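You operate a simulated robot arm through the tools that you are given. There is no shell and no other tool.

You are at the controls of a simulated two-armed robot. One attempt, no reset.

## Task
Pick up the water bottle that says "still" from the near top of the long table with one hand, pass it to the other hand and put it on the top of the side desk. Set down upright: water bottle.

Only the result counts: the job must be done as asked and must still hold three seconds after the hand-in. Knocking over, shifting, dropping, spilling or breaking anything else fails it.

## Robot
Two 7-joint arms with two-finger parallel grippers on one trunk, on a base that drives. Base frame: it is fixed to the floor where the robot stands at the start and does not move with it; the origin is under the middle of the robot, x ahead of it, y to its left, z up. Lengths are in mm, angles in degrees, forces in N, time in s.
The left shoulder is at the start at [20, 138, 1150], the right one opposite. With the tool pointing down near the work surface each hand reaches from about 100 to 480 mm from the robot's upright axis, wherever it stands, measured 20 degrees to its own side. Places, roughly: top of the side desk [1700, -2200, 700]. Payload 1.57 kg a hand.
Tool frame (each hand has its own): the origin (TCP) lies between the finger pads and is the grasp point; the fingertips stand 30 mm ahead of it; z points along the fingers, y is the line along which they close. Largest opening 80 mm; finger width 17, thickness 12; the body of the gripper, 40 by 82 mm, starts 80 mm behind the TCP.
Orientation is that of the tool frame in the base frame, as a unit quaternion [w, x, y, z]. With the fingers straight down and closing along the base's y, the tool's x points along the base's -x, its y along +y and its z along -z.

## Interface
- The arms move only by the tool apply_moves. It takes "left_deltas", "right_deltas" or both (then of equal length, played together; a hand with none holds still); each is a list that holds one entry, the list of rows, each a list of 7 numbers: the opening, from 0 (shut) to 1 (fully open), then the shift along the base's x, y, z in units of 500 mm (1.0 is 500 mm), then the turn, a rotation vector about the base's x, y, z in units of 120 degrees (1.0 is 120 degrees). In form: [[[claw, dx, dy, dz, rx, ry, rz], ...]]. A call has 1 to 20 rows; each row is the pose to reach, as a shift and turn from the pose commanded when the call began. A call with a number of a shift or a turn outside -1 to 1 is refused whole. Rows are played at 5 a second. More than 50 mm and 8.6 degrees between two rows, or a gripper value outside its range, and nothing of the call is played. A pose out of reach is approached as far as the arm can. The call stops where the force on the tool passes 40 N (or 10 N more than at its start, if that is more) or the arm is blocked; 0.2 s more then pass. Each finger travels about 45 mm/s and halts on what it meets, pressing with about 39 N; the grip force reading is that of the motor and also rises with nothing between the fingers. The clock runs only during rows and for 0.2 s after the last one: add rows that repeat a pose to give the fingers time. It gives the time, the measured TCP pose, the force on the tool (base axes), the opening and the grip force at its end, in the units of the frame above (readings bear some noise), with the torque about the TCP (base axes, N m) and any sound that the robot's microphone picked up, and new pictures: "pictures" is both (left out), scene, wrist or none (wrist: the cameras of the hands that moved).
- Cameras (640 x 400 px; columns grow to the right, rows downward): "scene" is now at [173.2, 41.4, 1088.1]; the picture's right is [0.38, -0.92, 0.00], its down [-0.09, -0.04, -1.00] and it looks along [0.92, 0.38, -0.10] (base axes); focal length 214 px, centre (320, 200). "left" rides on the left gripper at [72, 7, -122] in its tool frame; the picture's right is [-0.09, 1.00, 0.00], its down [-0.84, -0.08, -0.54] and it looks along [-0.54, -0.05, 0.84] (tool axes); focal length 238 px, centre (320, 200). "right" rides on the right gripper at [72, -7, -122] in its tool frame; the picture's right is [0.09, 1.00, 0.00], its down [-0.84, 0.08, -0.54] and it looks along [-0.54, 0.05, 0.84] (tool axes); focal length 238 px, centre (320, 200). There is no depth. A picture from a camera that has moved, and an enlarged one, comes with that camera's place and axes in the base frame and with its lens. The place of the scene camera against the robot may be out by one fixed shift of up to 18 mm in any direction.
- move_column(by): slides the trunk up (or, below 0, down) by that many mm; the arms and the scene camera ride with it, the base frame stays. It gives what a move gives, with no picture.
- base_move(legs): drives the robot by 1 to 6 legs, each [ahead, left, turn to the left] in mm, mm and degrees, along the robot's own axes; the way and the turn of a leg run together, so that a leg with both is an arc; at most 1500 mm and 180 degrees a leg. The arms and the cameras ride along, it lands a little off, and it stops where it bumps. It gives what a move gives, and a new picture of the scene camera.
- aim_head(pan, tilt): turns the head with the scene camera to pan (to the left, within 60 degrees either way) and tilt (down, from -29 to 69), counted from straight ahead of the robot. It gives what a move gives, and a new picture of the scene camera.
- enlarge(camera, box): a new picture of the part [left, top, right, bottom] of that camera's present view, enlarged. No time passes.
- job_done(): hands the job in; it is judged then, once.

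Nothing tells you exact positions but the pictures and the camera data. Unless the task says otherwise, let go and move clear before handing in.

The tools are called after "Emit:" as a command line: name --argument value ..., lists and objects as JSON in quotes. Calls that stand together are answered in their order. apply_moves: Moves the arms, as the interface text tells. Its arguments: {"type":"object","properties":{"left_deltas":{"type":"array"},"right_deltas":{"type":"array"},"pictures":{"type":"string","enum":["both","scene","wrist","none"]}},"required":[]} The other tools are called the same way: move_column (by) slides the trunk up or down; base_move (legs) drives the base; aim_head (pan, tilt) turns the head that bears the scene camera; enlarge (camera, box) takes an enlarged picture of a part of a camera's view; job_done () hands the job in.

At the start:

```text
time_s: 0.0
left_ee_pos: [240.3, 239.5, 983.9]
left_orientation: [-0.051, 0.006, 0.999, 0.018]
left_contact_force: [-0.1, 0.1, 0.5]
left_wrist_torque: [-0.02, 0.01, -0.01]
left_width: 80.1
left_finger_force: 0.0
right_ee_pos: [285.3, -12.7, 1043.2]
right_orientation: [-0.049, 0.001, 0.999, -0.001]
right_contact_force: [0.2, -0.1, 0.2]
right_wrist_torque: [-0.02, -0.02, 0.0]
right_width: 80.1
right_finger_force: 0.0
trunk travel left (down, up): [-525.0, 715.0]
robot x, y, heading: [-2.6, 0.8, -0.2]
head pan, tilt: [22.6, 5.5]
```

scene: 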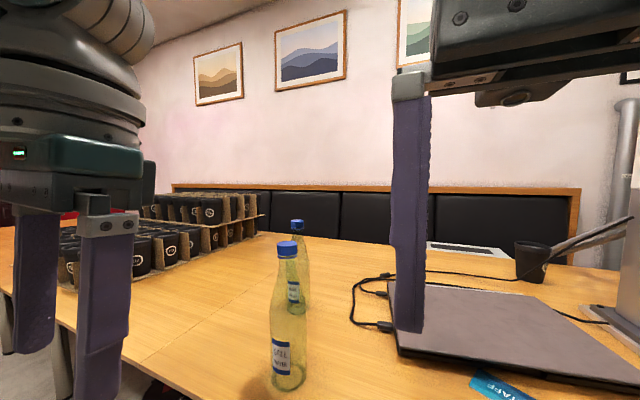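
right: 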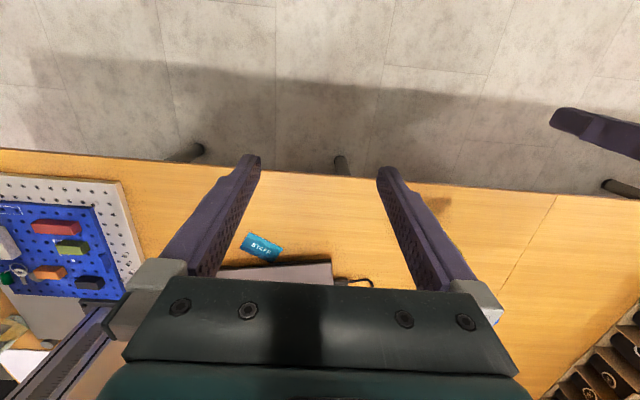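
left: 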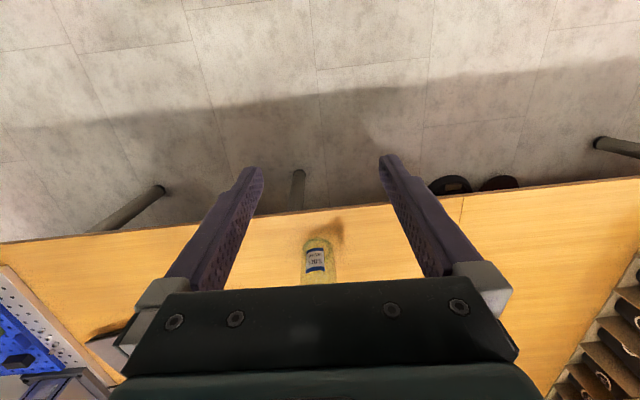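

I see two glass bottles on the long table, one in front of the other; I need to read the labels to find the "still" one. First I enlarge the scene view of them.

Emit:
enlarge --camera "scene" --box '[240, 200, 340, 400]'

Emit:
enlarge --camera "left" --box '[270, 200, 370, 300]'

```text
2.00 times, centred on (290, 300) of scene
camera zoom: at [173.2, 41.4, 1088.1], right [0.38, -0.92, 0.0], down [-0.09, -0.04, -1.0], along [0.92, 0.38, -0.1], focal length 429 px, centre (380, 0)
```

zoom: 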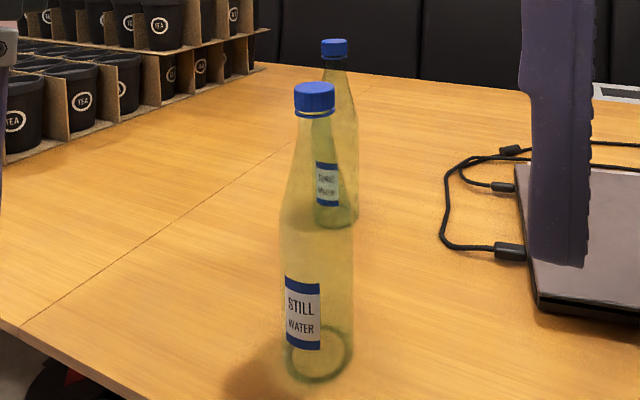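

```text
4.00 times, centred on (320, 250) of left
camera zoom: at [182.5, 241.7, 1112.5], right [0.1, 0.99, 0.03], down [0.89, -0.1, 0.45], along [0.45, -0.02, -0.89], focal length 953 px, centre (320, 0)
```

zoom: 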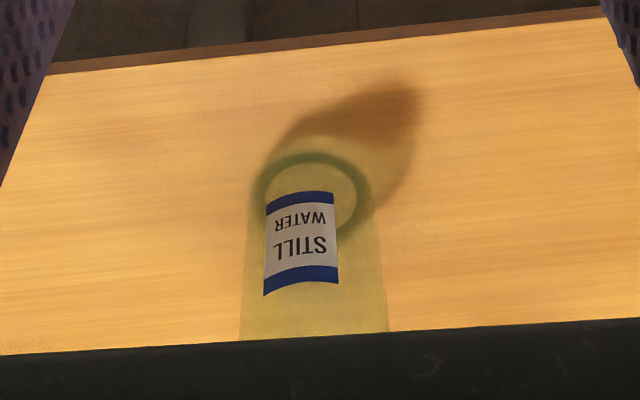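

The near bottle reads "STILL WATER" and I put it at about [470, 219], table top at about z 744, cap top near z 985; the other bottle is about 180 mm behind it. Next I look toward the side desk to plan the drive and the placement.

Emit:
aim_head --pan -52 --tilt 10

```text
time_s: 1.5
left_ee_pos: [240.9, 239.5, 982.4]
left_orientation: [-0.051, 0.006, 0.999, 0.019]
left_contact_force: [-0.3, 0.8, -0.1]
left_wrist_torque: [0.01, 0.01, 0.0]
left_width: 80.2
left_finger_force: 0.1
right_ee_pos: [285.6, -11.6, 1042.4]
right_orientation: [-0.05, 0.001, 0.999, -0.001]
right_contact_force: [-0.1, -0.3, -0.3]
right_wrist_torque: [-0.01, 0.01, 0.01]
right_width: 80.1
right_finger_force: 0.0
trunk travel left (down, up): [-525.0, 715.0]
robot x, y, heading: [1.4, -1.2, 0.1]
head pan, tilt: [-52.0, 10.0]
camera scene: at [145.5, -67.2, 1080.7], right [-0.79, -0.62, 0.0], down [-0.11, 0.14, -0.98], along [0.61, -0.78, -0.17], focal length 214 px, centre (320, 200)
```

scene: 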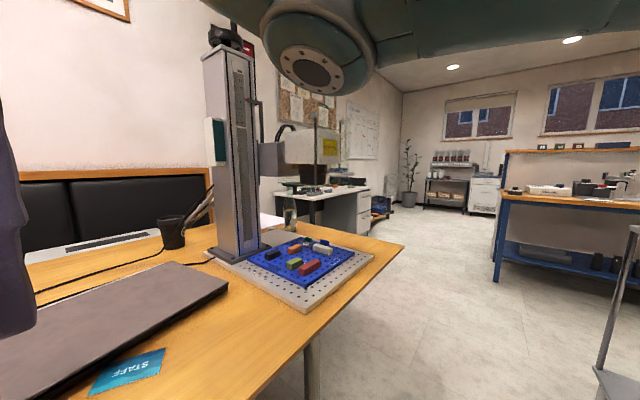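

Emit:
enlarge --camera "scene" --box '[260, 140, 420, 260]'

Emit:
enlarge --camera "scene" --box '[400, 100, 640, 300]'

```text
3.33 times, centred on (340, 200) of scene
camera zoom: at [145.5, -67.2, 1080.7], right [-0.79, -0.62, 0.0], down [-0.11, 0.14, -0.98], along [0.61, -0.78, -0.17], focal length 715 px, centre (253, 200)
```

zoom: 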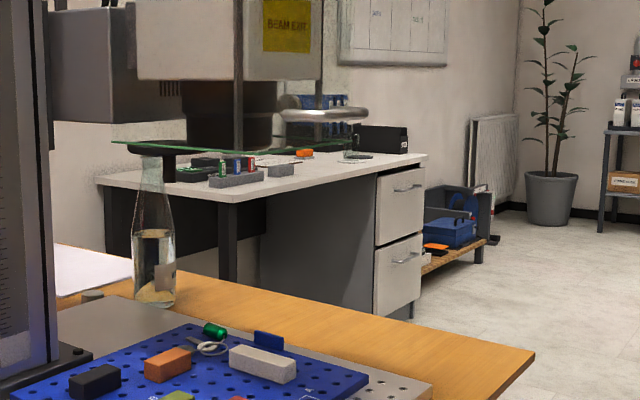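

```text
2.00 times, centred on (520, 200) of scene
camera zoom: at [145.5, -67.2, 1080.7], right [-0.79, -0.62, 0.0], down [-0.11, 0.14, -0.98], along [0.61, -0.78, -0.17], focal length 429 px, centre (-80, 200)
```

zoom: 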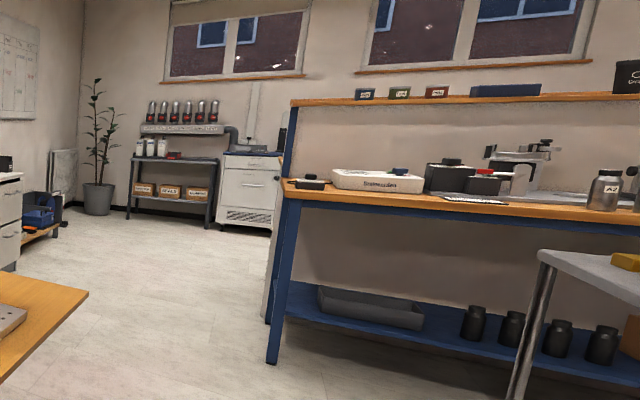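

The side desk is the white-topped one with drawers; its front edge seems to be near x 1556 and its near end near y -1780. Now I aim the head back at the bottle and bring the left hand to a pose tilted 30 degrees below horizontal in front of the still bottle.

Emit:
aim_head --pan 25 --tilt 25

Emit:
apply_moves --left_deltas '[[[1, 0.02, -0.004, -0.02, -0.0019, -0.055, -0.0004], [1, 0.04, -0.008, -0.05, -0.0038, -0.11, -0.0008], [1, 0.06, -0.012, -0.08, -0.0056, -0.164, -0.0012], [1, 0.09, -0.016, -0.11, -0.0075, -0.219, -0.0016], [1, 0.11, -0.02, -0.14, -0.0094, -0.274, -0.002], [1, 0.14, -0.025, -0.17, -0.0113, -0.329, -0.0024], [1, 0.16, -0.029, -0.2, -0.0132, -0.384, -0.0028], [1, 0.19, -0.033, -0.23, -0.015, -0.438, -0.0032], [1, 0.21, -0.037, -0.26, -0.017, -0.493, -0.0036], [1, 0.24, -0.041, -0.29, -0.0188, -0.548, -0.004], [1, 0.24, -0.041, -0.3, -0.0188, -0.548, -0.004]]]' --pictures "both"

```text
time_s: 3.0
left_ee_pos: [242.1, 239.0, 983.1]
left_orientation: [-0.051, 0.006, 0.998, 0.018]
left_contact_force: [-0.3, -0.5, 0.5]
left_wrist_torque: [-0.01, 0.02, 0.0]
left_width: 80.2
left_finger_force: 0.1
right_ee_pos: [286.6, -11.8, 1043.7]
right_orientation: [-0.05, 0.001, 0.999, -0.002]
right_contact_force: [-0.7, 0.3, -0.3]
right_wrist_torque: [-0.02, 0.0, 0.0]
right_width: 80.1
right_finger_force: 0.0
trunk travel left (down, up): [-525.0, 715.0]
robot x, y, heading: [-2.5, -2.2, -0.2]
head pan, tilt: [25.0, 25.0]
camera scene: at [171.8, 44.9, 1056.4], right [0.42, -0.91, 0.0], down [-0.38, -0.18, -0.91], along [0.82, 0.38, -0.42], focal length 214 px, centre (320, 200)
```

scene: 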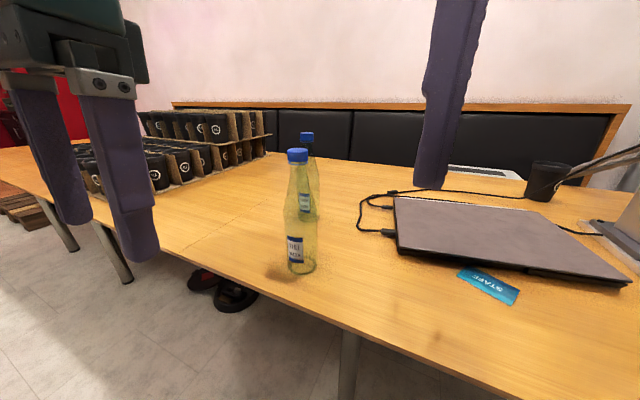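

```text
time_s: 5.4
left_ee_pos: [321.7, 223.9, 884.3]
left_orientation: [0.345, 0.002, 0.939, 0.005]
left_contact_force: [1.2, -0.1, -0.1]
left_wrist_torque: [-0.02, -0.02, 0.02]
left_width: 80.1
left_finger_force: 0.1
left hand out of reach, approached as far as the arm can: row 5, 8, 9, 10, 11
right_ee_pos: [285.9, -12.0, 1043.6]
right_orientation: [-0.05, 0.001, 0.999, -0.001]
right_contact_force: [-0.6, -0.1, 0.0]
right_wrist_torque: [-0.02, -0.02, 0.02]
right_width: 79.9
right_finger_force: 0.1
trunk travel left (down, up): [-525.0, 715.0]
robot x, y, heading: [1.5, -4.2, 0.0]
head pan, tilt: [25.0, 25.0]
camera scene: at [171.8, 44.9, 1056.4], right [0.42, -0.91, 0.0], down [-0.38, -0.18, -0.91], along [0.82, 0.38, -0.42], focal length 214 px, centre (320, 200)
camera left: at [187.9, 230.6, 930.5], right [0.07, 0.99, 0.07], down [0.29, -0.09, 0.95], along [0.96, -0.05, -0.29], focal length 238 px, centre (320, 200)
```

scene: 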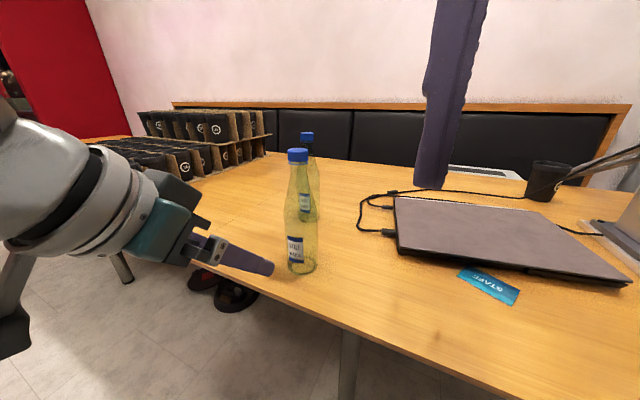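
left: 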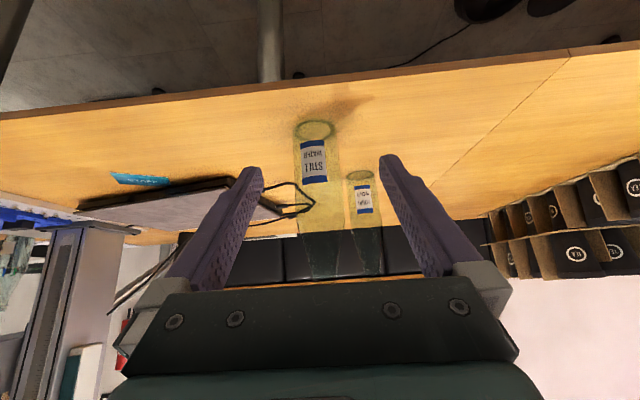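

The left hand stopped at about a 50-degree tilt because the wrist is folded too close to the shoulder; the bottle is still at about [470, 219]. I back the base off by 150 mm so the arm can stretch into the flatter pose.

Emit:
base_move --legs '[[-150, 0, 0]]'

```text
time_s: 6.7
left_ee_pos: [172.9, 226.3, 884.4]
left_orientation: [0.344, 0.002, 0.939, 0.006]
left_contact_force: [1.1, -0.6, 0.7]
left_wrist_torque: [-0.01, -0.01, -0.02]
left_width: 79.8
left_finger_force: 0.0
right_ee_pos: [138.2, -11.5, 1042.9]
right_orientation: [-0.05, 0.0, 0.999, -0.001]
right_contact_force: [-0.7, 0.6, 0.3]
right_wrist_torque: [-0.01, -0.04, 0.01]
right_width: 80.0
right_finger_force: 0.1
trunk travel left (down, up): [-525.0, 715.0]
robot x, y, heading: [-149.4, 0.5, -0.1]
head pan, tilt: [25.0, 25.0]
camera scene: at [23.6, 45.1, 1056.3], right [0.42, -0.91, 0.0], down [-0.38, -0.18, -0.91], along [0.82, 0.38, -0.42], focal length 214 px, centre (320, 200)
```

scene: 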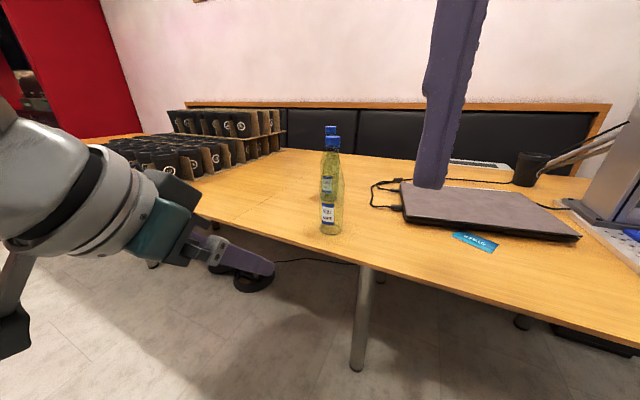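

After backing off, the left hand is at [173, 226, 884] and the bottle is clear ahead. I make a small forward test move to learn which pose the arm counts as its commanded start.

Emit:
apply_moves --left_deltas '[[[1, 0.05, 0, 0, 0, 0, 0], [1, 0.1, 0, 0, 0, 0, 0], [1, 0.1, 0, 0, 0, 0, 0]]]' --pictures "none"

```text
time_s: 7.5
left_ee_pos: [223.3, 226.2, 883.1]
left_orientation: [0.344, 0.001, 0.939, 0.006]
left_contact_force: [0.6, 0.3, -0.3]
left_wrist_torque: [-0.02, 0.02, 0.01]
left_width: 79.8
left_finger_force: 0.1
right_ee_pos: [138.7, -11.5, 1043.7]
right_orientation: [-0.051, 0.0, 0.999, -0.002]
right_contact_force: [-0.4, 0.3, -0.5]
right_wrist_torque: [-0.01, 0.0, 0.02]
right_width: 80.0
right_finger_force: 0.0
trunk travel left (down, up): [-525.0, 715.0]
robot x, y, heading: [-150.4, 1.0, 0.3]
head pan, tilt: [25.0, 25.0]
```

The shift counts from the measured pose, as the hand moved 50 mm exactly. Now I flatten the tilt to 30 degrees and go to a pre-grasp at about [350, 219, 840].

Emit:
apply_moves --left_deltas '[[[1, 0.05, -0.003, -0.018, 0, -0.033, 0], [1, 0.1, -0.006, -0.035, 0, -0.066, 0], [1, 0.15, -0.009, -0.053, 0, -0.098, 0], [1, 0.2, -0.012, -0.07, 0, -0.131, 0], [1, 0.254, -0.014, -0.088, 0, -0.164, 0], [1, 0.254, -0.014, -0.088, 0, -0.164, 0]]]' --pictures "both"

```text
time_s: 8.9
left_ee_pos: [306.1, 234.2, 828.8]
left_orientation: [0.466, 0.022, 0.884, -0.033]
left_contact_force: [0.4, 0.5, 0.3]
left_wrist_torque: [-0.09, -0.02, 0.01]
left_width: 79.8
left_finger_force: 0.1
left hand out of reach, approached as far as the arm can: row 2, 3, 4, 5, 6
right_ee_pos: [138.3, -11.6, 1042.3]
right_orientation: [-0.049, 0.0, 0.999, -0.001]
right_contact_force: [0.5, 0.7, 1.1]
right_wrist_torque: [-0.03, 0.0, 0.03]
right_width: 80.1
right_finger_force: 0.0
trunk travel left (down, up): [-525.0, 715.0]
robot x, y, heading: [-149.2, 1.8, 0.4]
head pan, tilt: [25.0, 25.0]
camera scene: at [24.1, 45.4, 1056.5], right [0.42, -0.91, 0.0], down [-0.38, -0.18, -0.91], along [0.82, 0.38, -0.42], focal length 214 px, centre (320, 200)
camera left: at [164.7, 250.0, 838.4], right [0.12, 0.99, 0.04], down [0.02, -0.04, 1.0], along [0.99, -0.12, -0.03], focal length 238 px, centre (320, 200)
```

scene: 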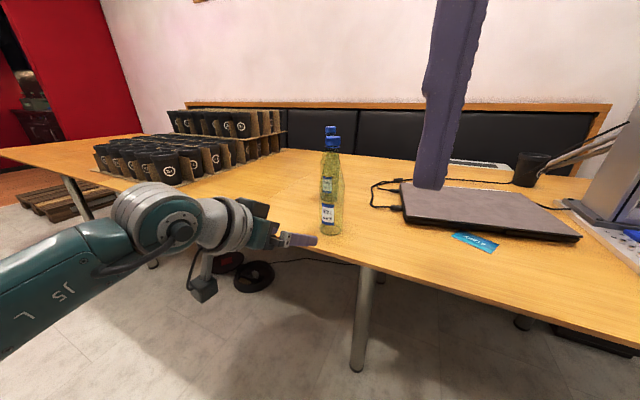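
left: 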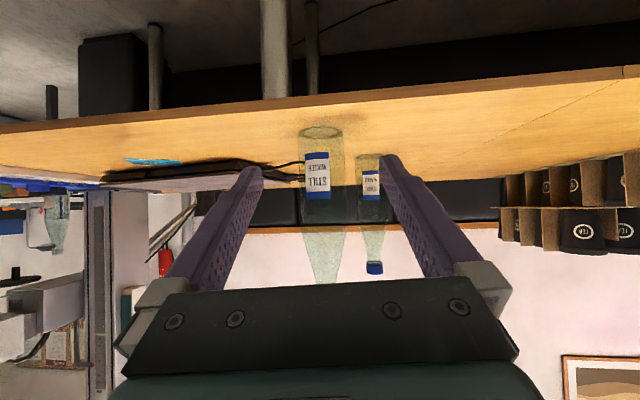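

The left hand sits at [306, 234, 829] tilted about 34 degrees down, good enough for a side grasp, so I can use the base to slide the fingers round the bottle. I enlarge both views to fix the bottle's place more exactly.

Emit:
enlarge --camera "left" --box '[240, 100, 400, 300]'

Emit:
enlarge --camera "scene" --box '[240, 110, 400, 260]'

```text
2.00 times, centred on (320, 200) of left
camera zoom: at [164.7, 250.0, 838.4], right [0.12, 0.99, 0.04], down [0.02, -0.04, 1.0], along [0.99, -0.12, -0.03], focal length 477 px, centre (320, 200)
```

zoom: 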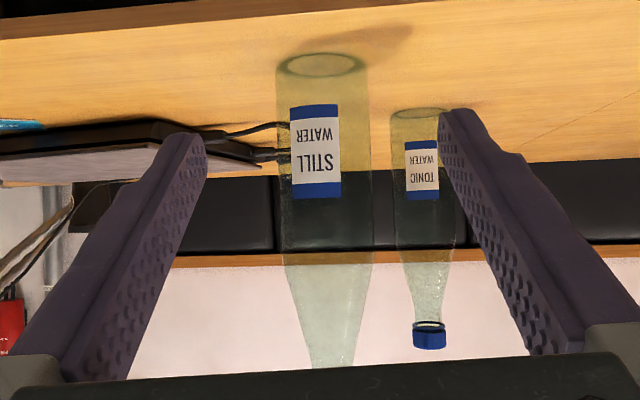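

```text
2.67 times, centred on (320, 185) of scene
camera zoom: at [24.1, 45.4, 1056.5], right [0.42, -0.91, 0.0], down [-0.38, -0.18, -0.91], along [0.82, 0.38, -0.42], focal length 572 px, centre (320, 240)
```

zoom: 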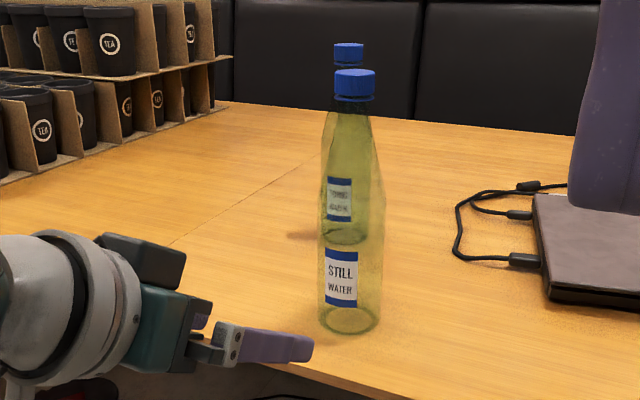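

The tool points forward with about 34 degrees of tilt; I put the bottle at about [476, 219] with a 58 mm body and the table at z 740. I drive the base 80 mm ahead and 16 mm right so the fingers line up in front of it, then check.

Emit:
base_move --legs '[[80, -16, 0]]'

Emit:
enlarge --camera "left" --box '[160, 60, 480, 300]'

Emit:
enlarge --camera "scene" --box '[200, 120, 420, 320]'

```text
time_s: 10.0
left_ee_pos: [384.3, 215.4, 830.0]
left_orientation: [0.466, 0.023, 0.884, -0.035]
left_contact_force: [-0.2, 0.8, -0.8]
left_wrist_torque: [-0.02, 0.01, -0.01]
left_width: 79.6
left_finger_force: 0.0
right_ee_pos: [216.9, -27.0, 1043.4]
right_orientation: [-0.049, 0.0, 0.999, -0.001]
right_contact_force: [0.3, -0.1, -0.1]
right_wrist_torque: [0.04, 0.0, 0.03]
right_width: 79.8
right_finger_force: 0.1
trunk travel left (down, up): [-525.0, 715.0]
robot x, y, heading: [-68.2, -16.5, 0.0]
head pan, tilt: [25.0, 25.0]
camera scene: at [103.6, 29.4, 1056.4], right [0.42, -0.91, 0.0], down [-0.38, -0.18, -0.91], along [0.82, 0.38, -0.42], focal length 214 px, centre (320, 200)
```

scene: 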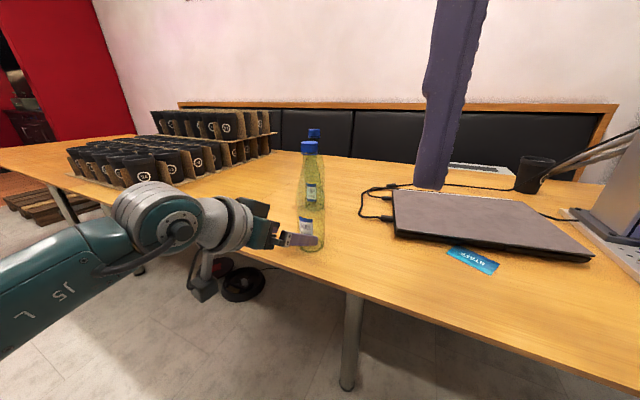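

```text
1.67 times, centred on (320, 180) of left
camera zoom: at [244.4, 233.5, 838.9], right [0.12, 0.99, 0.04], down [0.02, -0.04, 1.0], along [0.99, -0.12, -0.03], focal length 397 px, centre (320, 233)
```

zoom: 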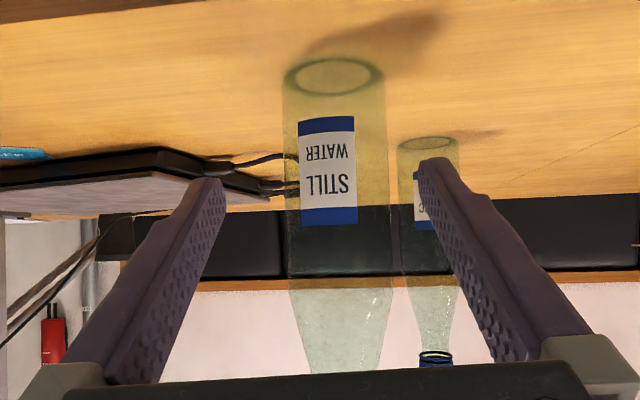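

```text
2.00 times, centred on (310, 220) of scene
camera zoom: at [103.6, 29.4, 1056.4], right [0.42, -0.91, 0.0], down [-0.38, -0.18, -0.91], along [0.82, 0.38, -0.42], focal length 429 px, centre (340, 160)
```

zoom: 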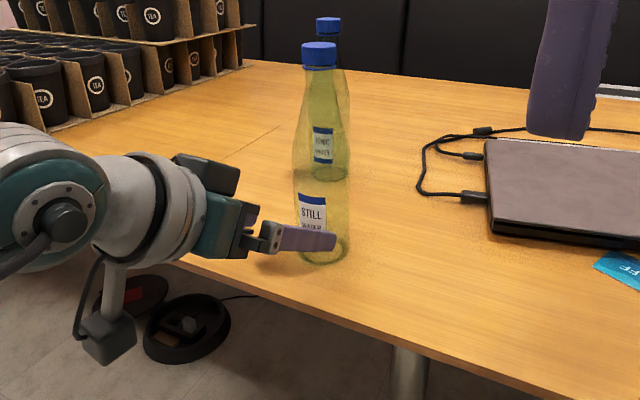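

The bottle solves to about [475, 217] and the TCP is at [384, 215, 830], so the fingers are centred on it within a few mm. I drive 91 mm ahead with a 3 mm left trim to slide them round the body.

Emit:
base_move --legs '[[91, 3, 0]]'

Emit:
enlarge --camera "left" --box '[160, 0, 480, 300]'

Emit:
enlarge --camera "scene" --box '[180, 120, 400, 320]'

```text
time_s: 11.1
left_ee_pos: [474.0, 220.7, 829.8]
left_orientation: [0.466, 0.022, 0.884, -0.034]
left_contact_force: [0.5, 0.2, -0.1]
left_wrist_torque: [0.01, 0.03, 0.01]
left_width: 80.2
left_finger_force: 0.0
right_ee_pos: [308.2, -24.5, 1043.1]
right_orientation: [-0.05, -0.001, 0.999, -0.002]
right_contact_force: [-0.4, 0.1, -0.2]
right_wrist_torque: [0.01, 0.01, 0.03]
right_width: 80.0
right_finger_force: 0.1
trunk travel left (down, up): [-525.0, 715.0]
robot x, y, heading: [20.8, -9.1, 0.1]
head pan, tilt: [25.0, 25.0]
camera scene: at [193.5, 32.6, 1056.5], right [0.42, -0.91, 0.0], down [-0.38, -0.18, -0.91], along [0.82, 0.38, -0.42], focal length 214 px, centre (320, 200)
```

scene: 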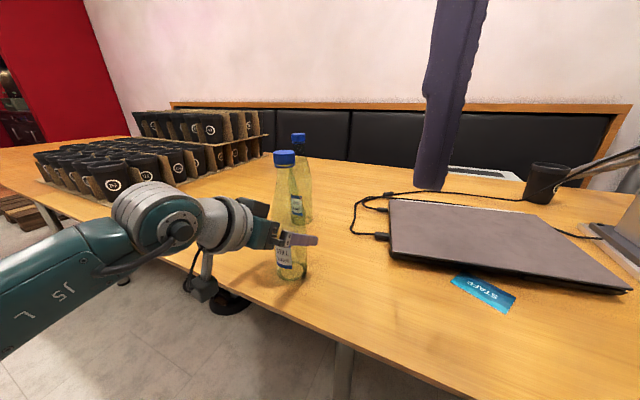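

```text
1.33 times, centred on (320, 150) of left
camera zoom: at [334.2, 236.6, 838.8], right [0.12, 0.99, 0.04], down [0.02, -0.04, 1.0], along [0.99, -0.12, -0.03], focal length 318 px, centre (320, 267)
```

zoom: 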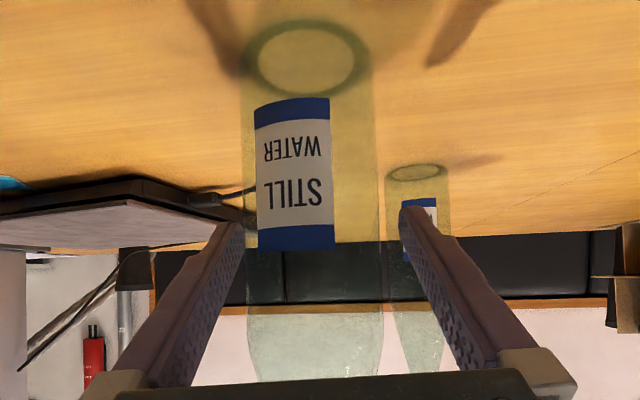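

```text
2.00 times, centred on (290, 220) of scene
camera zoom: at [193.5, 32.6, 1056.5], right [0.42, -0.91, 0.0], down [-0.38, -0.18, -0.91], along [0.82, 0.38, -0.42], focal length 429 px, centre (380, 160)
```

zoom: 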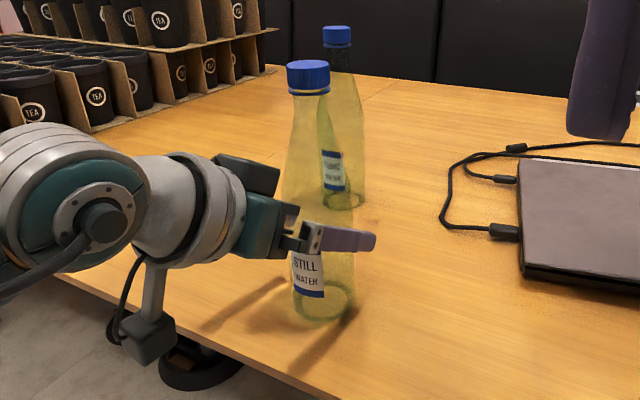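

The fingers now straddle the still bottle: TCP at [474, 221, 830], bottle axis at about [474, 217]. I close the left gripper gradually on the body.

Emit:
apply_moves --left_deltas '[[[0.92, 0, 0, 0, 0, 0, 0], [0.86, 0, 0, 0, 0, 0, 0], [0.82, 0, 0, 0, 0, 0, 0], [0.79, 0, 0, 0, 0, 0, 0], [0.76, 0, 0, 0, 0, 0, 0], [0.73, 0, 0, 0, 0, 0, 0], [0.7, 0, 0, 0, 0, 0, 0], [0.6, 0, 0, 0, 0, 0, 0], [0.3, 0, 0, 0, 0, 0, 0], [0, 0, 0, 0, 0, 0, 0], [0, 0, 0, 0, 0, 0, 0]]]' --pictures "both"

```text
time_s: 13.5
left_ee_pos: [473.4, 220.6, 829.4]
left_orientation: [0.466, 0.022, 0.884, -0.034]
left_contact_force: [-0.5, -1.4, 1.4]
left_wrist_torque: [0.04, 0.06, -0.01]
left_width: 60.7
left_finger_force: 39.2
right_ee_pos: [307.7, -23.1, 1042.5]
right_orientation: [-0.051, 0.0, 0.999, 0.0]
right_contact_force: [0.5, 0.5, 0.4]
right_wrist_torque: [-0.02, 0.02, 0.01]
right_width: 80.0
right_finger_force: 0.1
trunk travel left (down, up): [-525.0, 715.0]
robot x, y, heading: [20.1, -12.1, 0.1]
head pan, tilt: [25.0, 25.0]
camera scene: at [193.2, 32.4, 1056.4], right [0.42, -0.91, 0.0], down [-0.38, -0.18, -0.91], along [0.82, 0.38, -0.42], focal length 214 px, centre (320, 200)
camera left: at [333.9, 236.4, 838.7], right [0.12, 0.99, 0.04], down [0.02, -0.04, 1.0], along [0.99, -0.12, -0.03], focal length 238 px, centre (320, 200)
```

scene: 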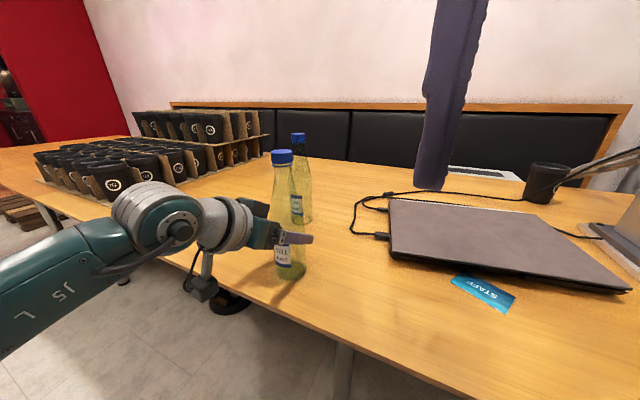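
left: 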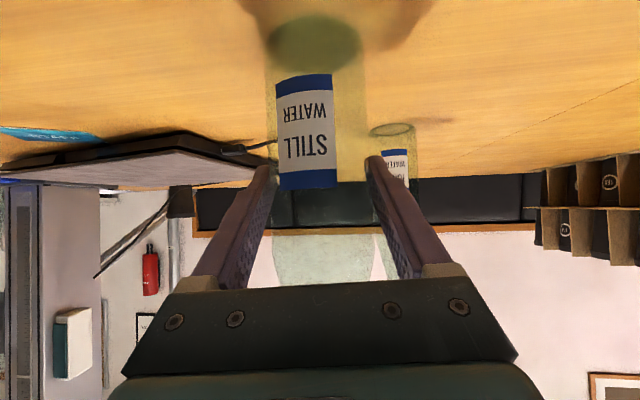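

The grip holds at 60.7 mm with 39 N. I lift the bottle straight up with the trunk, 150 mm.

Emit:
move_column --by 150

```text
time_s: 15.3
left_ee_pos: [473.4, 220.9, 978.8]
left_orientation: [0.464, 0.023, 0.885, -0.035]
left_contact_force: [-0.8, 0.4, -3.3]
left_wrist_torque: [-0.01, -0.02, 0.0]
left_width: 60.6
left_finger_force: 38.5
right_ee_pos: [307.2, -25.0, 1193.1]
right_orientation: [-0.051, 0.0, 0.999, -0.001]
right_contact_force: [-0.5, 0.4, -0.4]
right_wrist_torque: [-0.03, -0.02, 0.03]
right_width: 80.2
right_finger_force: 0.1
trunk travel left (down, up): [-675.0, 565.0]
robot x, y, heading: [26.6, -11.9, -0.2]
head pan, tilt: [25.0, 25.0]
```

The bottle is lifted and weighs about 0.35 kg by the force reading. I back the base off 250 mm from the table to have room for the hand-over.

Emit:
base_move --legs '[[-250, 0, 0]]'

Emit:
enlarge --camera "left" --box '[0, 0, 640, 400]'

```text
time_s: 17.1
left_ee_pos: [226.2, 220.1, 978.2]
left_orientation: [0.466, 0.022, 0.884, -0.034]
left_contact_force: [0.8, 0.3, -3.4]
left_wrist_torque: [0.02, 0.03, 0.01]
left_width: 60.4
left_finger_force: 39.2
right_ee_pos: [59.7, -23.7, 1192.9]
right_orientation: [-0.051, 0.0, 0.999, -0.001]
right_contact_force: [0.2, -0.4, -0.2]
right_wrist_torque: [0.01, 0.01, 0.0]
right_width: 80.2
right_finger_force: 0.1
trunk travel left (down, up): [-675.0, 565.0]
robot x, y, heading: [-226.8, -13.4, 0.2]
head pan, tilt: [25.0, 25.0]
camera scene: at [-54.4, 32.2, 1206.3], right [0.42, -0.91, 0.0], down [-0.38, -0.18, -0.91], along [0.82, 0.39, -0.42], focal length 214 px, centre (320, 200)
```

scene: 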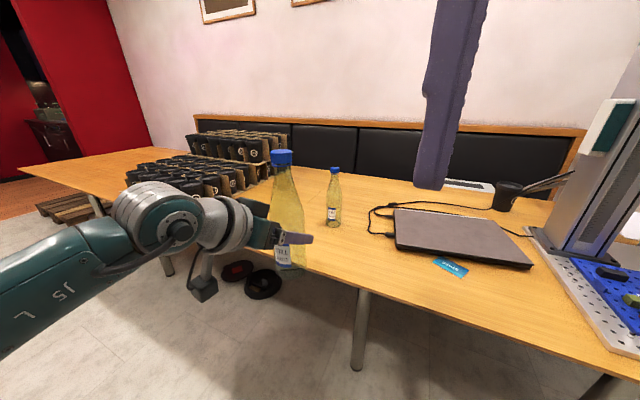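

```text
1.00 times, centred on (320, 200) of left (not enlarged: the box is as wide or as high as the picture)
camera zoom: at [86.0, 236.3, 988.6], right [0.12, 0.99, 0.04], down [0.02, -0.04, 1.0], along [0.99, -0.12, -0.03], focal length 238 px, centre (320, 200)
```

zoom: 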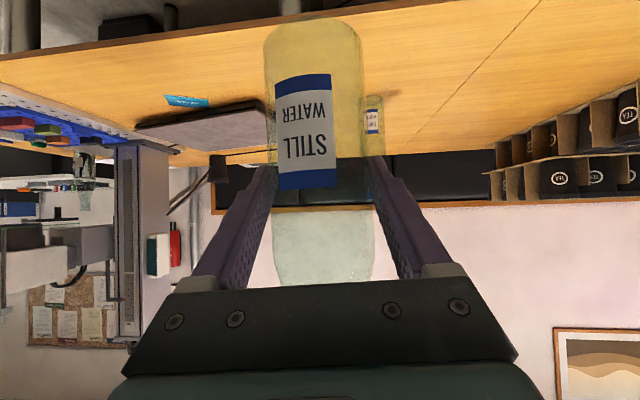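

The bottle hangs upright in the left hand at about 453 mm ahead of the robot and 233 mm to its left. I now swing it toward the robot's middle with a right yaw while the right hand rises and clears to the right.

Emit:
apply_moves --left_deltas '[[[0, -0.01, -0.04, 0, 0, 0, -0.031], [0, -0.02, -0.08, 0, 0, 0, -0.062], [0, -0.03, -0.12, 0, 0, 0, -0.094], [0, -0.04, -0.16, 0, 0, 0, -0.125], [0, -0.04, -0.16, 0, 0, 0, -0.125]]]' --right_deltas '[[[1, 0, -0.03, 0.03, 0, 0, 0], [1, 0, -0.06, 0.06, 0, 0, 0], [1, 0, -0.09, 0.09, 0, 0, 0], [1, 0, -0.12, 0.12, 0, 0, 0], [1, 0, -0.12, 0.12, 0, 0, 0]]]' --pictures "both"

```text
time_s: 18.0
left_ee_pos: [209.5, 147.2, 976.5]
left_orientation: [0.457, 0.127, 0.876, -0.089]
left_contact_force: [-0.2, 1.1, -2.7]
left_wrist_torque: [-0.03, 0.04, 0.04]
left_width: 60.3
left_finger_force: 39.1
right_ee_pos: [44.5, -74.5, 1198.6]
right_orientation: [-0.14, -0.01, 0.99, -0.012]
right_contact_force: [0.3, -0.3, -0.4]
right_wrist_torque: [-0.01, 0.04, -0.02]
right_width: 79.9
right_finger_force: 0.0
trunk travel left (down, up): [-675.0, 565.0]
robot x, y, heading: [-227.6, -15.4, 0.2]
head pan, tilt: [25.0, 25.0]
stopped in row 4 (right hand): the arm was blocked; the commanded pose is now the measured one
camera scene: at [-54.4, 32.3, 1206.3], right [0.42, -0.91, 0.0], down [-0.38, -0.18, -0.91], along [0.82, 0.39, -0.42], focal length 214 px, centre (320, 200)
camera right: at [9.5, -79.1, 1335.1], right [-0.11, 0.99, 0.01], down [0.95, 0.1, 0.29], along [0.28, 0.04, -0.96], focal length 238 px, centre (320, 200)
camera left: at [75.5, 196.6, 987.3], right [0.35, 0.94, 0.04], down [0.02, -0.04, 1.0], along [0.94, -0.35, -0.03], focal length 238 px, centre (320, 200)
```

scene: 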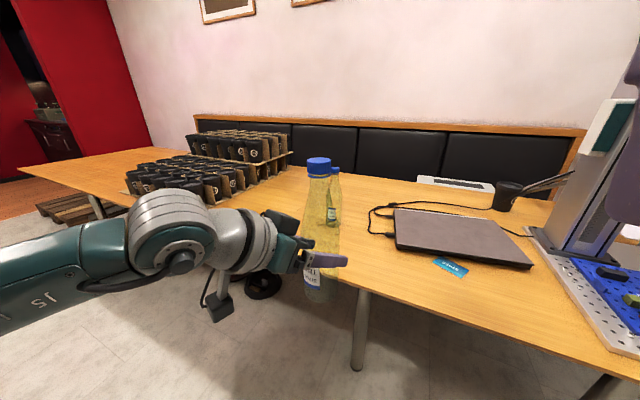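
right: 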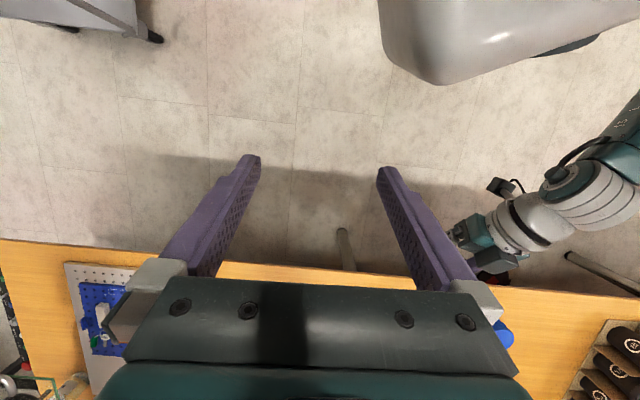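
left: 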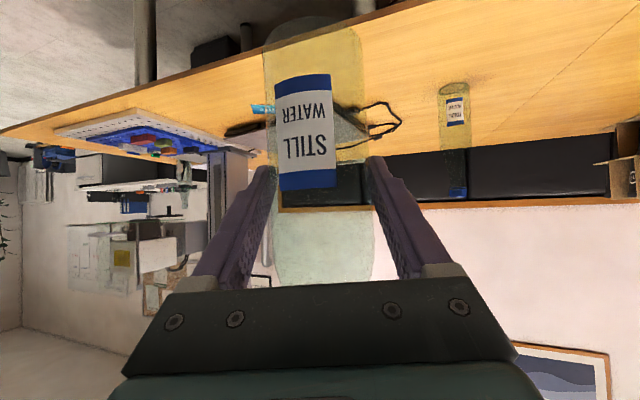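

The right arm was blocked when rising (too folded near shoulder height), so I lower it, set it pointing straight down and off to the right. At the same time the left hand brings the bottle further to the middle and a little lower.

Emit:
apply_moves --left_deltas '[[[0, -0.016, -0.04, -0.016, 0, 0, -0.025], [0, -0.032, -0.08, -0.032, 0, 0, -0.05], [0, -0.048, -0.12, -0.048, 0, 0, -0.075], [0, -0.064, -0.16, -0.064, 0, 0, -0.1], [0, -0.08, -0.2, -0.08, 0, 0, -0.125], [0, -0.08, -0.2, -0.08, 0, 0, -0.125]]]' --right_deltas '[[[1, 0, -0.02, -0.02, 0, -0.027, 0], [1, 0, -0.04, -0.04, 0, -0.054, 0], [1, 0, -0.06, -0.06, 0, -0.08, 0], [1, 0, -0.08, -0.08, 0, -0.107, 0], [1, 0, -0.1, -0.1, 0, -0.134, 0], [1, 0, -0.1, -0.1, 0, -0.134, 0]]]' --pictures "both"

```text
time_s: 19.4
left_ee_pos: [169.9, 48.2, 938.5]
left_orientation: [0.444, 0.239, 0.851, -0.148]
left_contact_force: [-1.0, 0.1, -3.5]
left_wrist_torque: [0.04, 0.01, 0.02]
left_width: 60.2
left_finger_force: 38.3
right_ee_pos: [43.2, -124.1, 1149.1]
right_orientation: [0.001, -0.008, 1.0, -0.013]
right_contact_force: [0.6, 0.0, 0.1]
right_wrist_torque: [0.01, 0.01, -0.02]
right_width: 80.1
right_finger_force: 0.0
trunk travel left (down, up): [-675.0, 565.0]
robot x, y, heading: [-226.3, -10.6, 0.0]
head pan, tilt: [25.0, 25.0]
camera scene: at [-54.3, 32.3, 1206.3], right [0.42, -0.91, 0.0], down [-0.38, -0.18, -0.91], along [0.82, 0.39, -0.42], focal length 214 px, centre (320, 200)
camera right: at [-27.7, -129.1, 1270.8], right [-0.11, 0.99, -0.03], down [0.83, 0.11, 0.54], along [0.54, 0.04, -0.84], focal length 238 px, centre (320, 200)
camera left: at [53.5, 128.9, 947.8], right [0.58, 0.81, 0.04], down [0.0, -0.05, 1.0], along [0.81, -0.58, -0.03], focal length 238 px, centre (320, 200)
```

scene: 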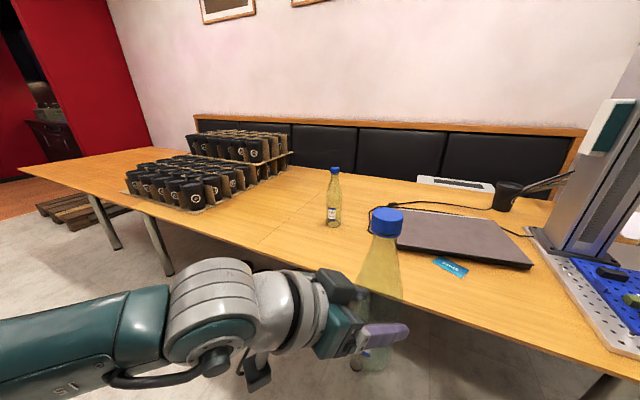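
right: 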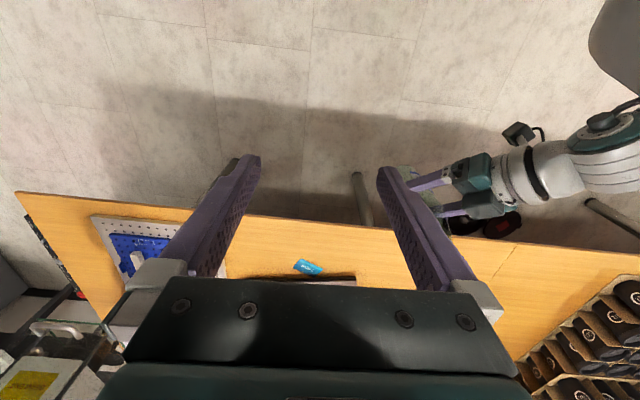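
left: 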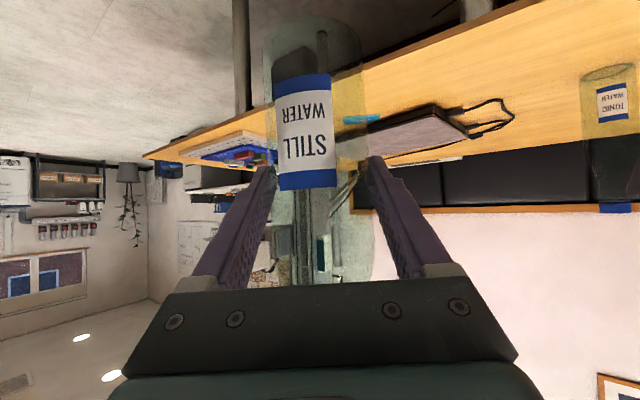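

The bottle is now held near the middle, axis at about [170, 49], cap centre near z 1083. I enlarge the scene view to check uprightness and neck shape before the right hand comes over the cap.

Emit:
enlarge --camera "scene" --box '[320, 190, 460, 390]'

```text
2.00 times, centred on (390, 290) of scene
camera zoom: at [-54.3, 32.3, 1206.3], right [0.42, -0.91, 0.0], down [-0.38, -0.18, -0.91], along [0.82, 0.39, -0.42], focal length 429 px, centre (180, 20)
```

zoom: 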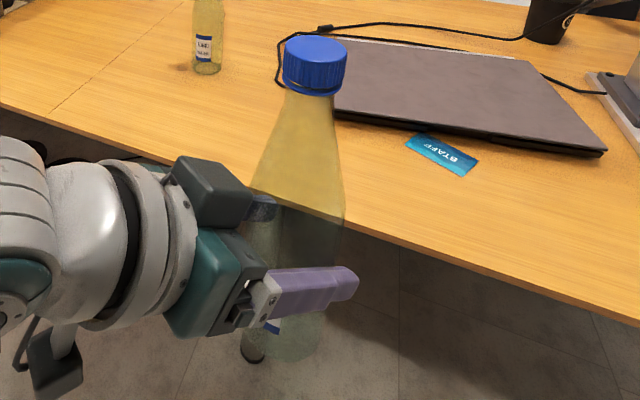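

The bottle looks upright and the neck under the cap is about 29 mm wide. I move the right hand, fingers down and open, at z 1155 to above the cap.

Emit:
apply_moves --right_deltas '[[[1, 0.03, 0.04, 0.006, 0, 0, 0], [1, 0.06, 0.08, 0.012, 0, 0, 0], [1, 0.09, 0.12, 0.012, 0, 0, 0], [1, 0.12, 0.17, 0.012, 0, 0, 0], [1, 0.15, 0.21, 0.012, 0, 0, 0], [1, 0.18, 0.25, 0.012, 0, 0, 0], [1, 0.21, 0.29, 0.012, 0, 0, 0], [1, 0.25, 0.34, 0.012, 0, 0, 0], [1, 0.25, 0.34, 0.012, 0, 0, 0]]]' --pictures "both"

```text
time_s: 21.4
left_ee_pos: [168.1, 48.3, 938.8]
left_orientation: [0.442, 0.239, 0.852, -0.148]
left_contact_force: [-0.4, -0.4, -3.4]
left_wrist_torque: [0.0, 0.02, -0.02]
left_width: 60.3
left_finger_force: 38.8
right_ee_pos: [168.9, 45.0, 1155.3]
right_orientation: [0.001, -0.01, 1.0, -0.013]
right_contact_force: [-0.1, -0.1, -0.8]
right_wrist_torque: [-0.02, 0.06, 0.0]
right_width: 80.3
right_finger_force: 0.1
trunk travel left (down, up): [-675.0, 565.0]
robot x, y, heading: [-227.7, -15.5, 0.2]
head pan, tilt: [25.0, 25.0]
camera scene: at [-54.4, 32.3, 1206.3], right [0.42, -0.91, 0.0], down [-0.38, -0.18, -0.91], along [0.82, 0.39, -0.42], focal length 214 px, centre (320, 200)
camera right: at [97.7, 41.0, 1276.3], right [-0.11, 0.99, -0.03], down [0.83, 0.11, 0.54], along [0.54, 0.04, -0.84], focal length 238 px, centre (320, 200)
```

scene: 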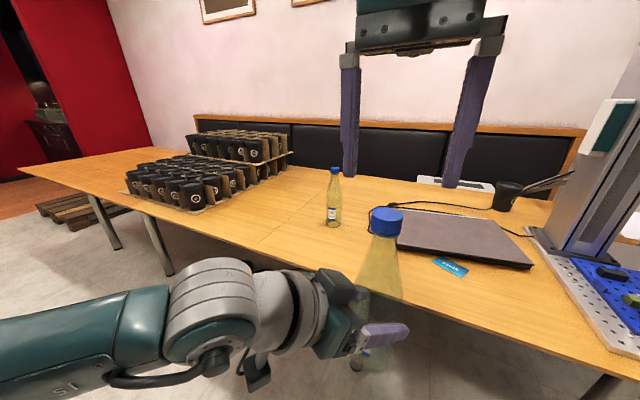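
right: 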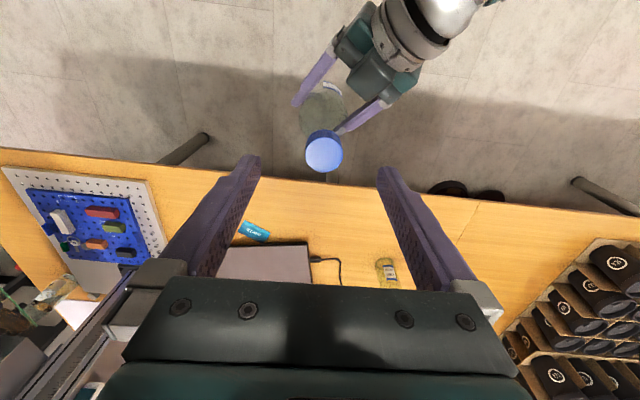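

From the right camera the cap's top centre lies at about [169, 48] if its top is at z 1094, almost right under the right TCP. I enlarge the view to check the cap's size and height.

Emit:
enlarge --camera "right" --box '[270, 60, 380, 190]'

Emit:
enlarge --camera "scene" --box '[300, 0, 520, 260]'

```text
3.08 times, centred on (325, 125) of right
camera zoom: at [97.7, 41.0, 1276.3], right [-0.11, 0.99, -0.03], down [0.83, 0.11, 0.54], along [0.54, 0.04, -0.84], focal length 733 px, centre (305, 431)
```

zoom: 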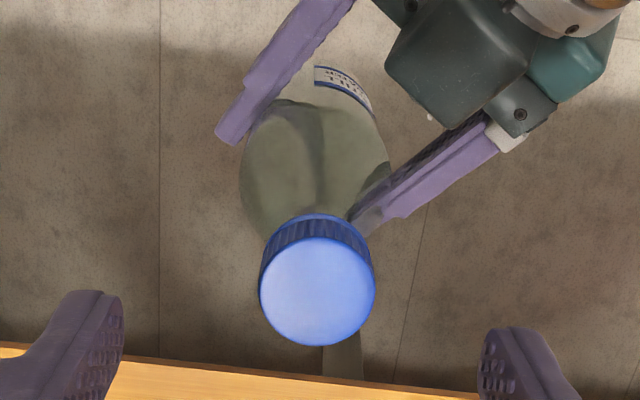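

```text
1.54 times, centred on (410, 130) of scene
camera zoom: at [-54.4, 32.3, 1206.3], right [0.42, -0.91, 0.0], down [-0.38, -0.18, -0.91], along [0.82, 0.39, -0.42], focal length 330 px, centre (182, 308)
```

zoom: 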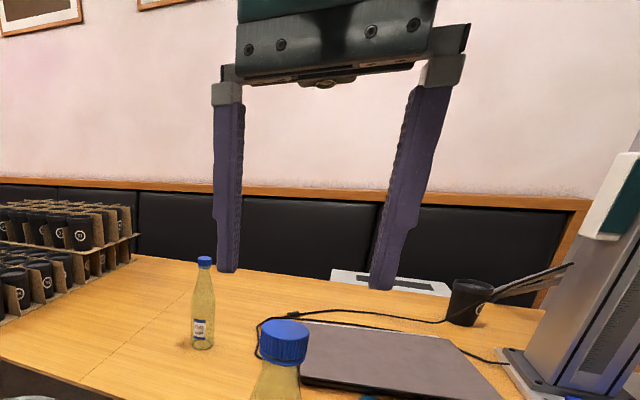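

The cap's top centre solves to about [172, 48, 1090]. I lower the right hand to z 1086 with a 3 mm trim and then look again.

Emit:
apply_moves --right_deltas '[[[1, 0.006, 0.006, -0.02, 0, 0, 0], [1, 0.006, 0.006, -0.045, 0, 0, 0], [1, 0.006, 0.006, -0.07, 0, 0, 0], [1, 0.006, 0.006, -0.095, 0, 0, 0], [1, 0.006, 0.006, -0.12, 0, 0, 0], [1, 0.006, 0.006, -0.138, 0, 0, 0], [1, 0.006, 0.006, -0.138, 0, 0, 0]]]' --pictures "both"

```text
time_s: 23.0
left_ee_pos: [167.8, 47.8, 937.4]
left_orientation: [0.444, 0.239, 0.851, -0.148]
left_contact_force: [0.4, -0.2, -3.3]
left_wrist_torque: [0.04, -0.01, 0.01]
left_width: 60.4
left_finger_force: 39.0
right_ee_pos: [172.2, 47.0, 1085.8]
right_orientation: [0.001, -0.009, 1.0, -0.013]
right_contact_force: [0.5, 0.7, 0.2]
right_wrist_torque: [0.03, -0.04, -0.01]
right_width: 79.9
right_finger_force: 0.1
trunk travel left (down, up): [-675.0, 565.0]
robot x, y, heading: [-224.9, -17.9, 0.1]
head pan, tilt: [25.0, 25.0]
camera scene: at [-54.3, 32.3, 1206.3], right [0.42, -0.91, 0.0], down [-0.38, -0.18, -0.91], along [0.82, 0.39, -0.42], focal length 214 px, centre (320, 200)
camera right: at [100.4, 44.0, 1207.6], right [-0.11, 0.99, -0.03], down [0.83, 0.11, 0.54], along [0.54, 0.04, -0.84], focal length 238 px, centre (320, 200)
```

scene: 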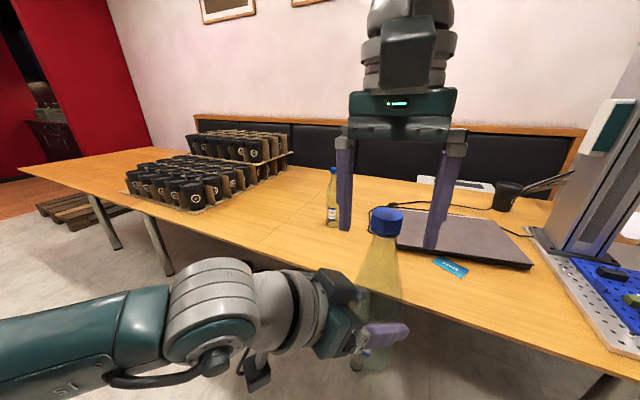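
right: 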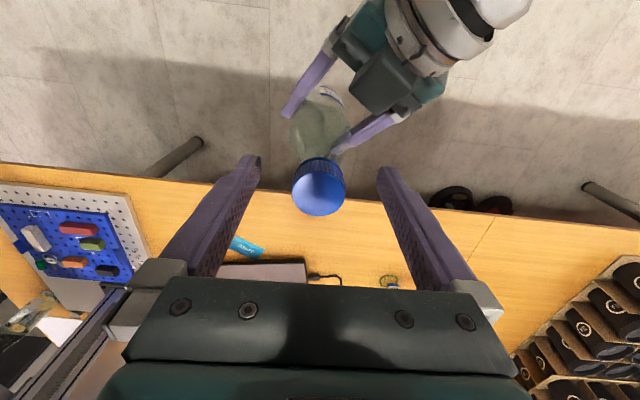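

The cap sits right between the right fingers, with its top about level with the TCP. I go 7 mm lower and close the right gripper gently on the cap while the left hand keeps holding.

Emit:
apply_moves --right_deltas '[[[1, 0, 0.001, -0.007, 0, 0, 0], [1, 0, 0.001, -0.014, 0, 0, 0], [0.8, 0, 0.001, -0.014, 0, 0, 0], [0.65, 0, 0.001, -0.014, 0, 0, 0], [0.55, 0, 0.001, -0.014, 0, 0, 0], [0.5, 0, 0.001, -0.014, 0, 0, 0], [0.47, 0, 0.001, -0.014, 0, 0, 0], [0.44, 0, 0.001, -0.014, 0, 0, 0], [0.41, 0, 0.001, -0.014, 0, 0, 0], [0.38, 0, 0.001, -0.014, 0, 0, 0], [0.35, 0, 0.001, -0.014, 0, 0, 0], [0.2, 0, 0.001, -0.014, 0, 0, 0], [0, 0, 0.001, -0.014, 0, 0, 0], [0, 0, 0.001, -0.014, 0, 0, 0]]]' --pictures "both"

```text
time_s: 26.0
left_ee_pos: [167.8, 46.4, 937.9]
left_orientation: [0.442, 0.238, 0.852, -0.146]
left_contact_force: [-1.0, 5.3, -3.5]
left_wrist_torque: [-0.8, -0.1, 0.04]
left_width: 60.1
left_finger_force: 38.8
right_ee_pos: [170.7, 48.2, 1079.8]
right_orientation: [0.002, -0.008, 1.0, -0.013]
right_contact_force: [0.1, -5.7, -0.5]
right_wrist_torque: [-0.02, 0.02, 0.01]
right_width: 30.1
right_finger_force: 39.3
trunk travel left (down, up): [-675.0, 565.0]
robot x, y, heading: [-224.8, -11.5, -0.0]
head pan, tilt: [25.0, 25.0]
camera scene: at [-54.3, 32.3, 1206.3], right [0.42, -0.91, 0.0], down [-0.38, -0.18, -0.91], along [0.82, 0.39, -0.42], focal length 214 px, centre (320, 200)
camera right: at [100.5, 44.1, 1200.4], right [-0.11, 0.99, -0.03], down [0.83, 0.11, 0.54], along [0.54, 0.04, -0.84], focal length 238 px, centre (320, 200)
```

scene: 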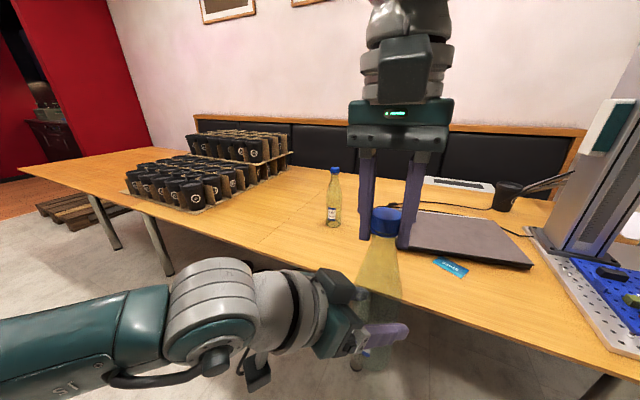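
right: 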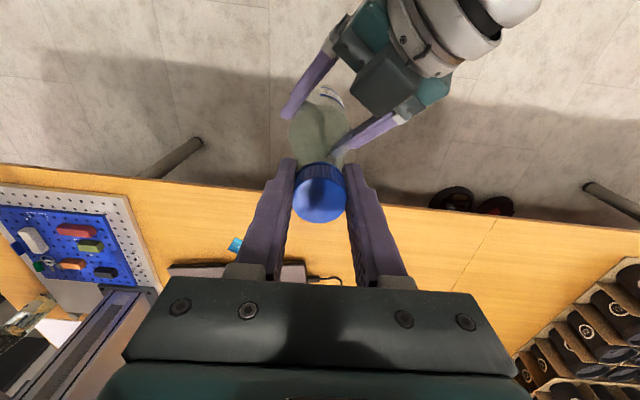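

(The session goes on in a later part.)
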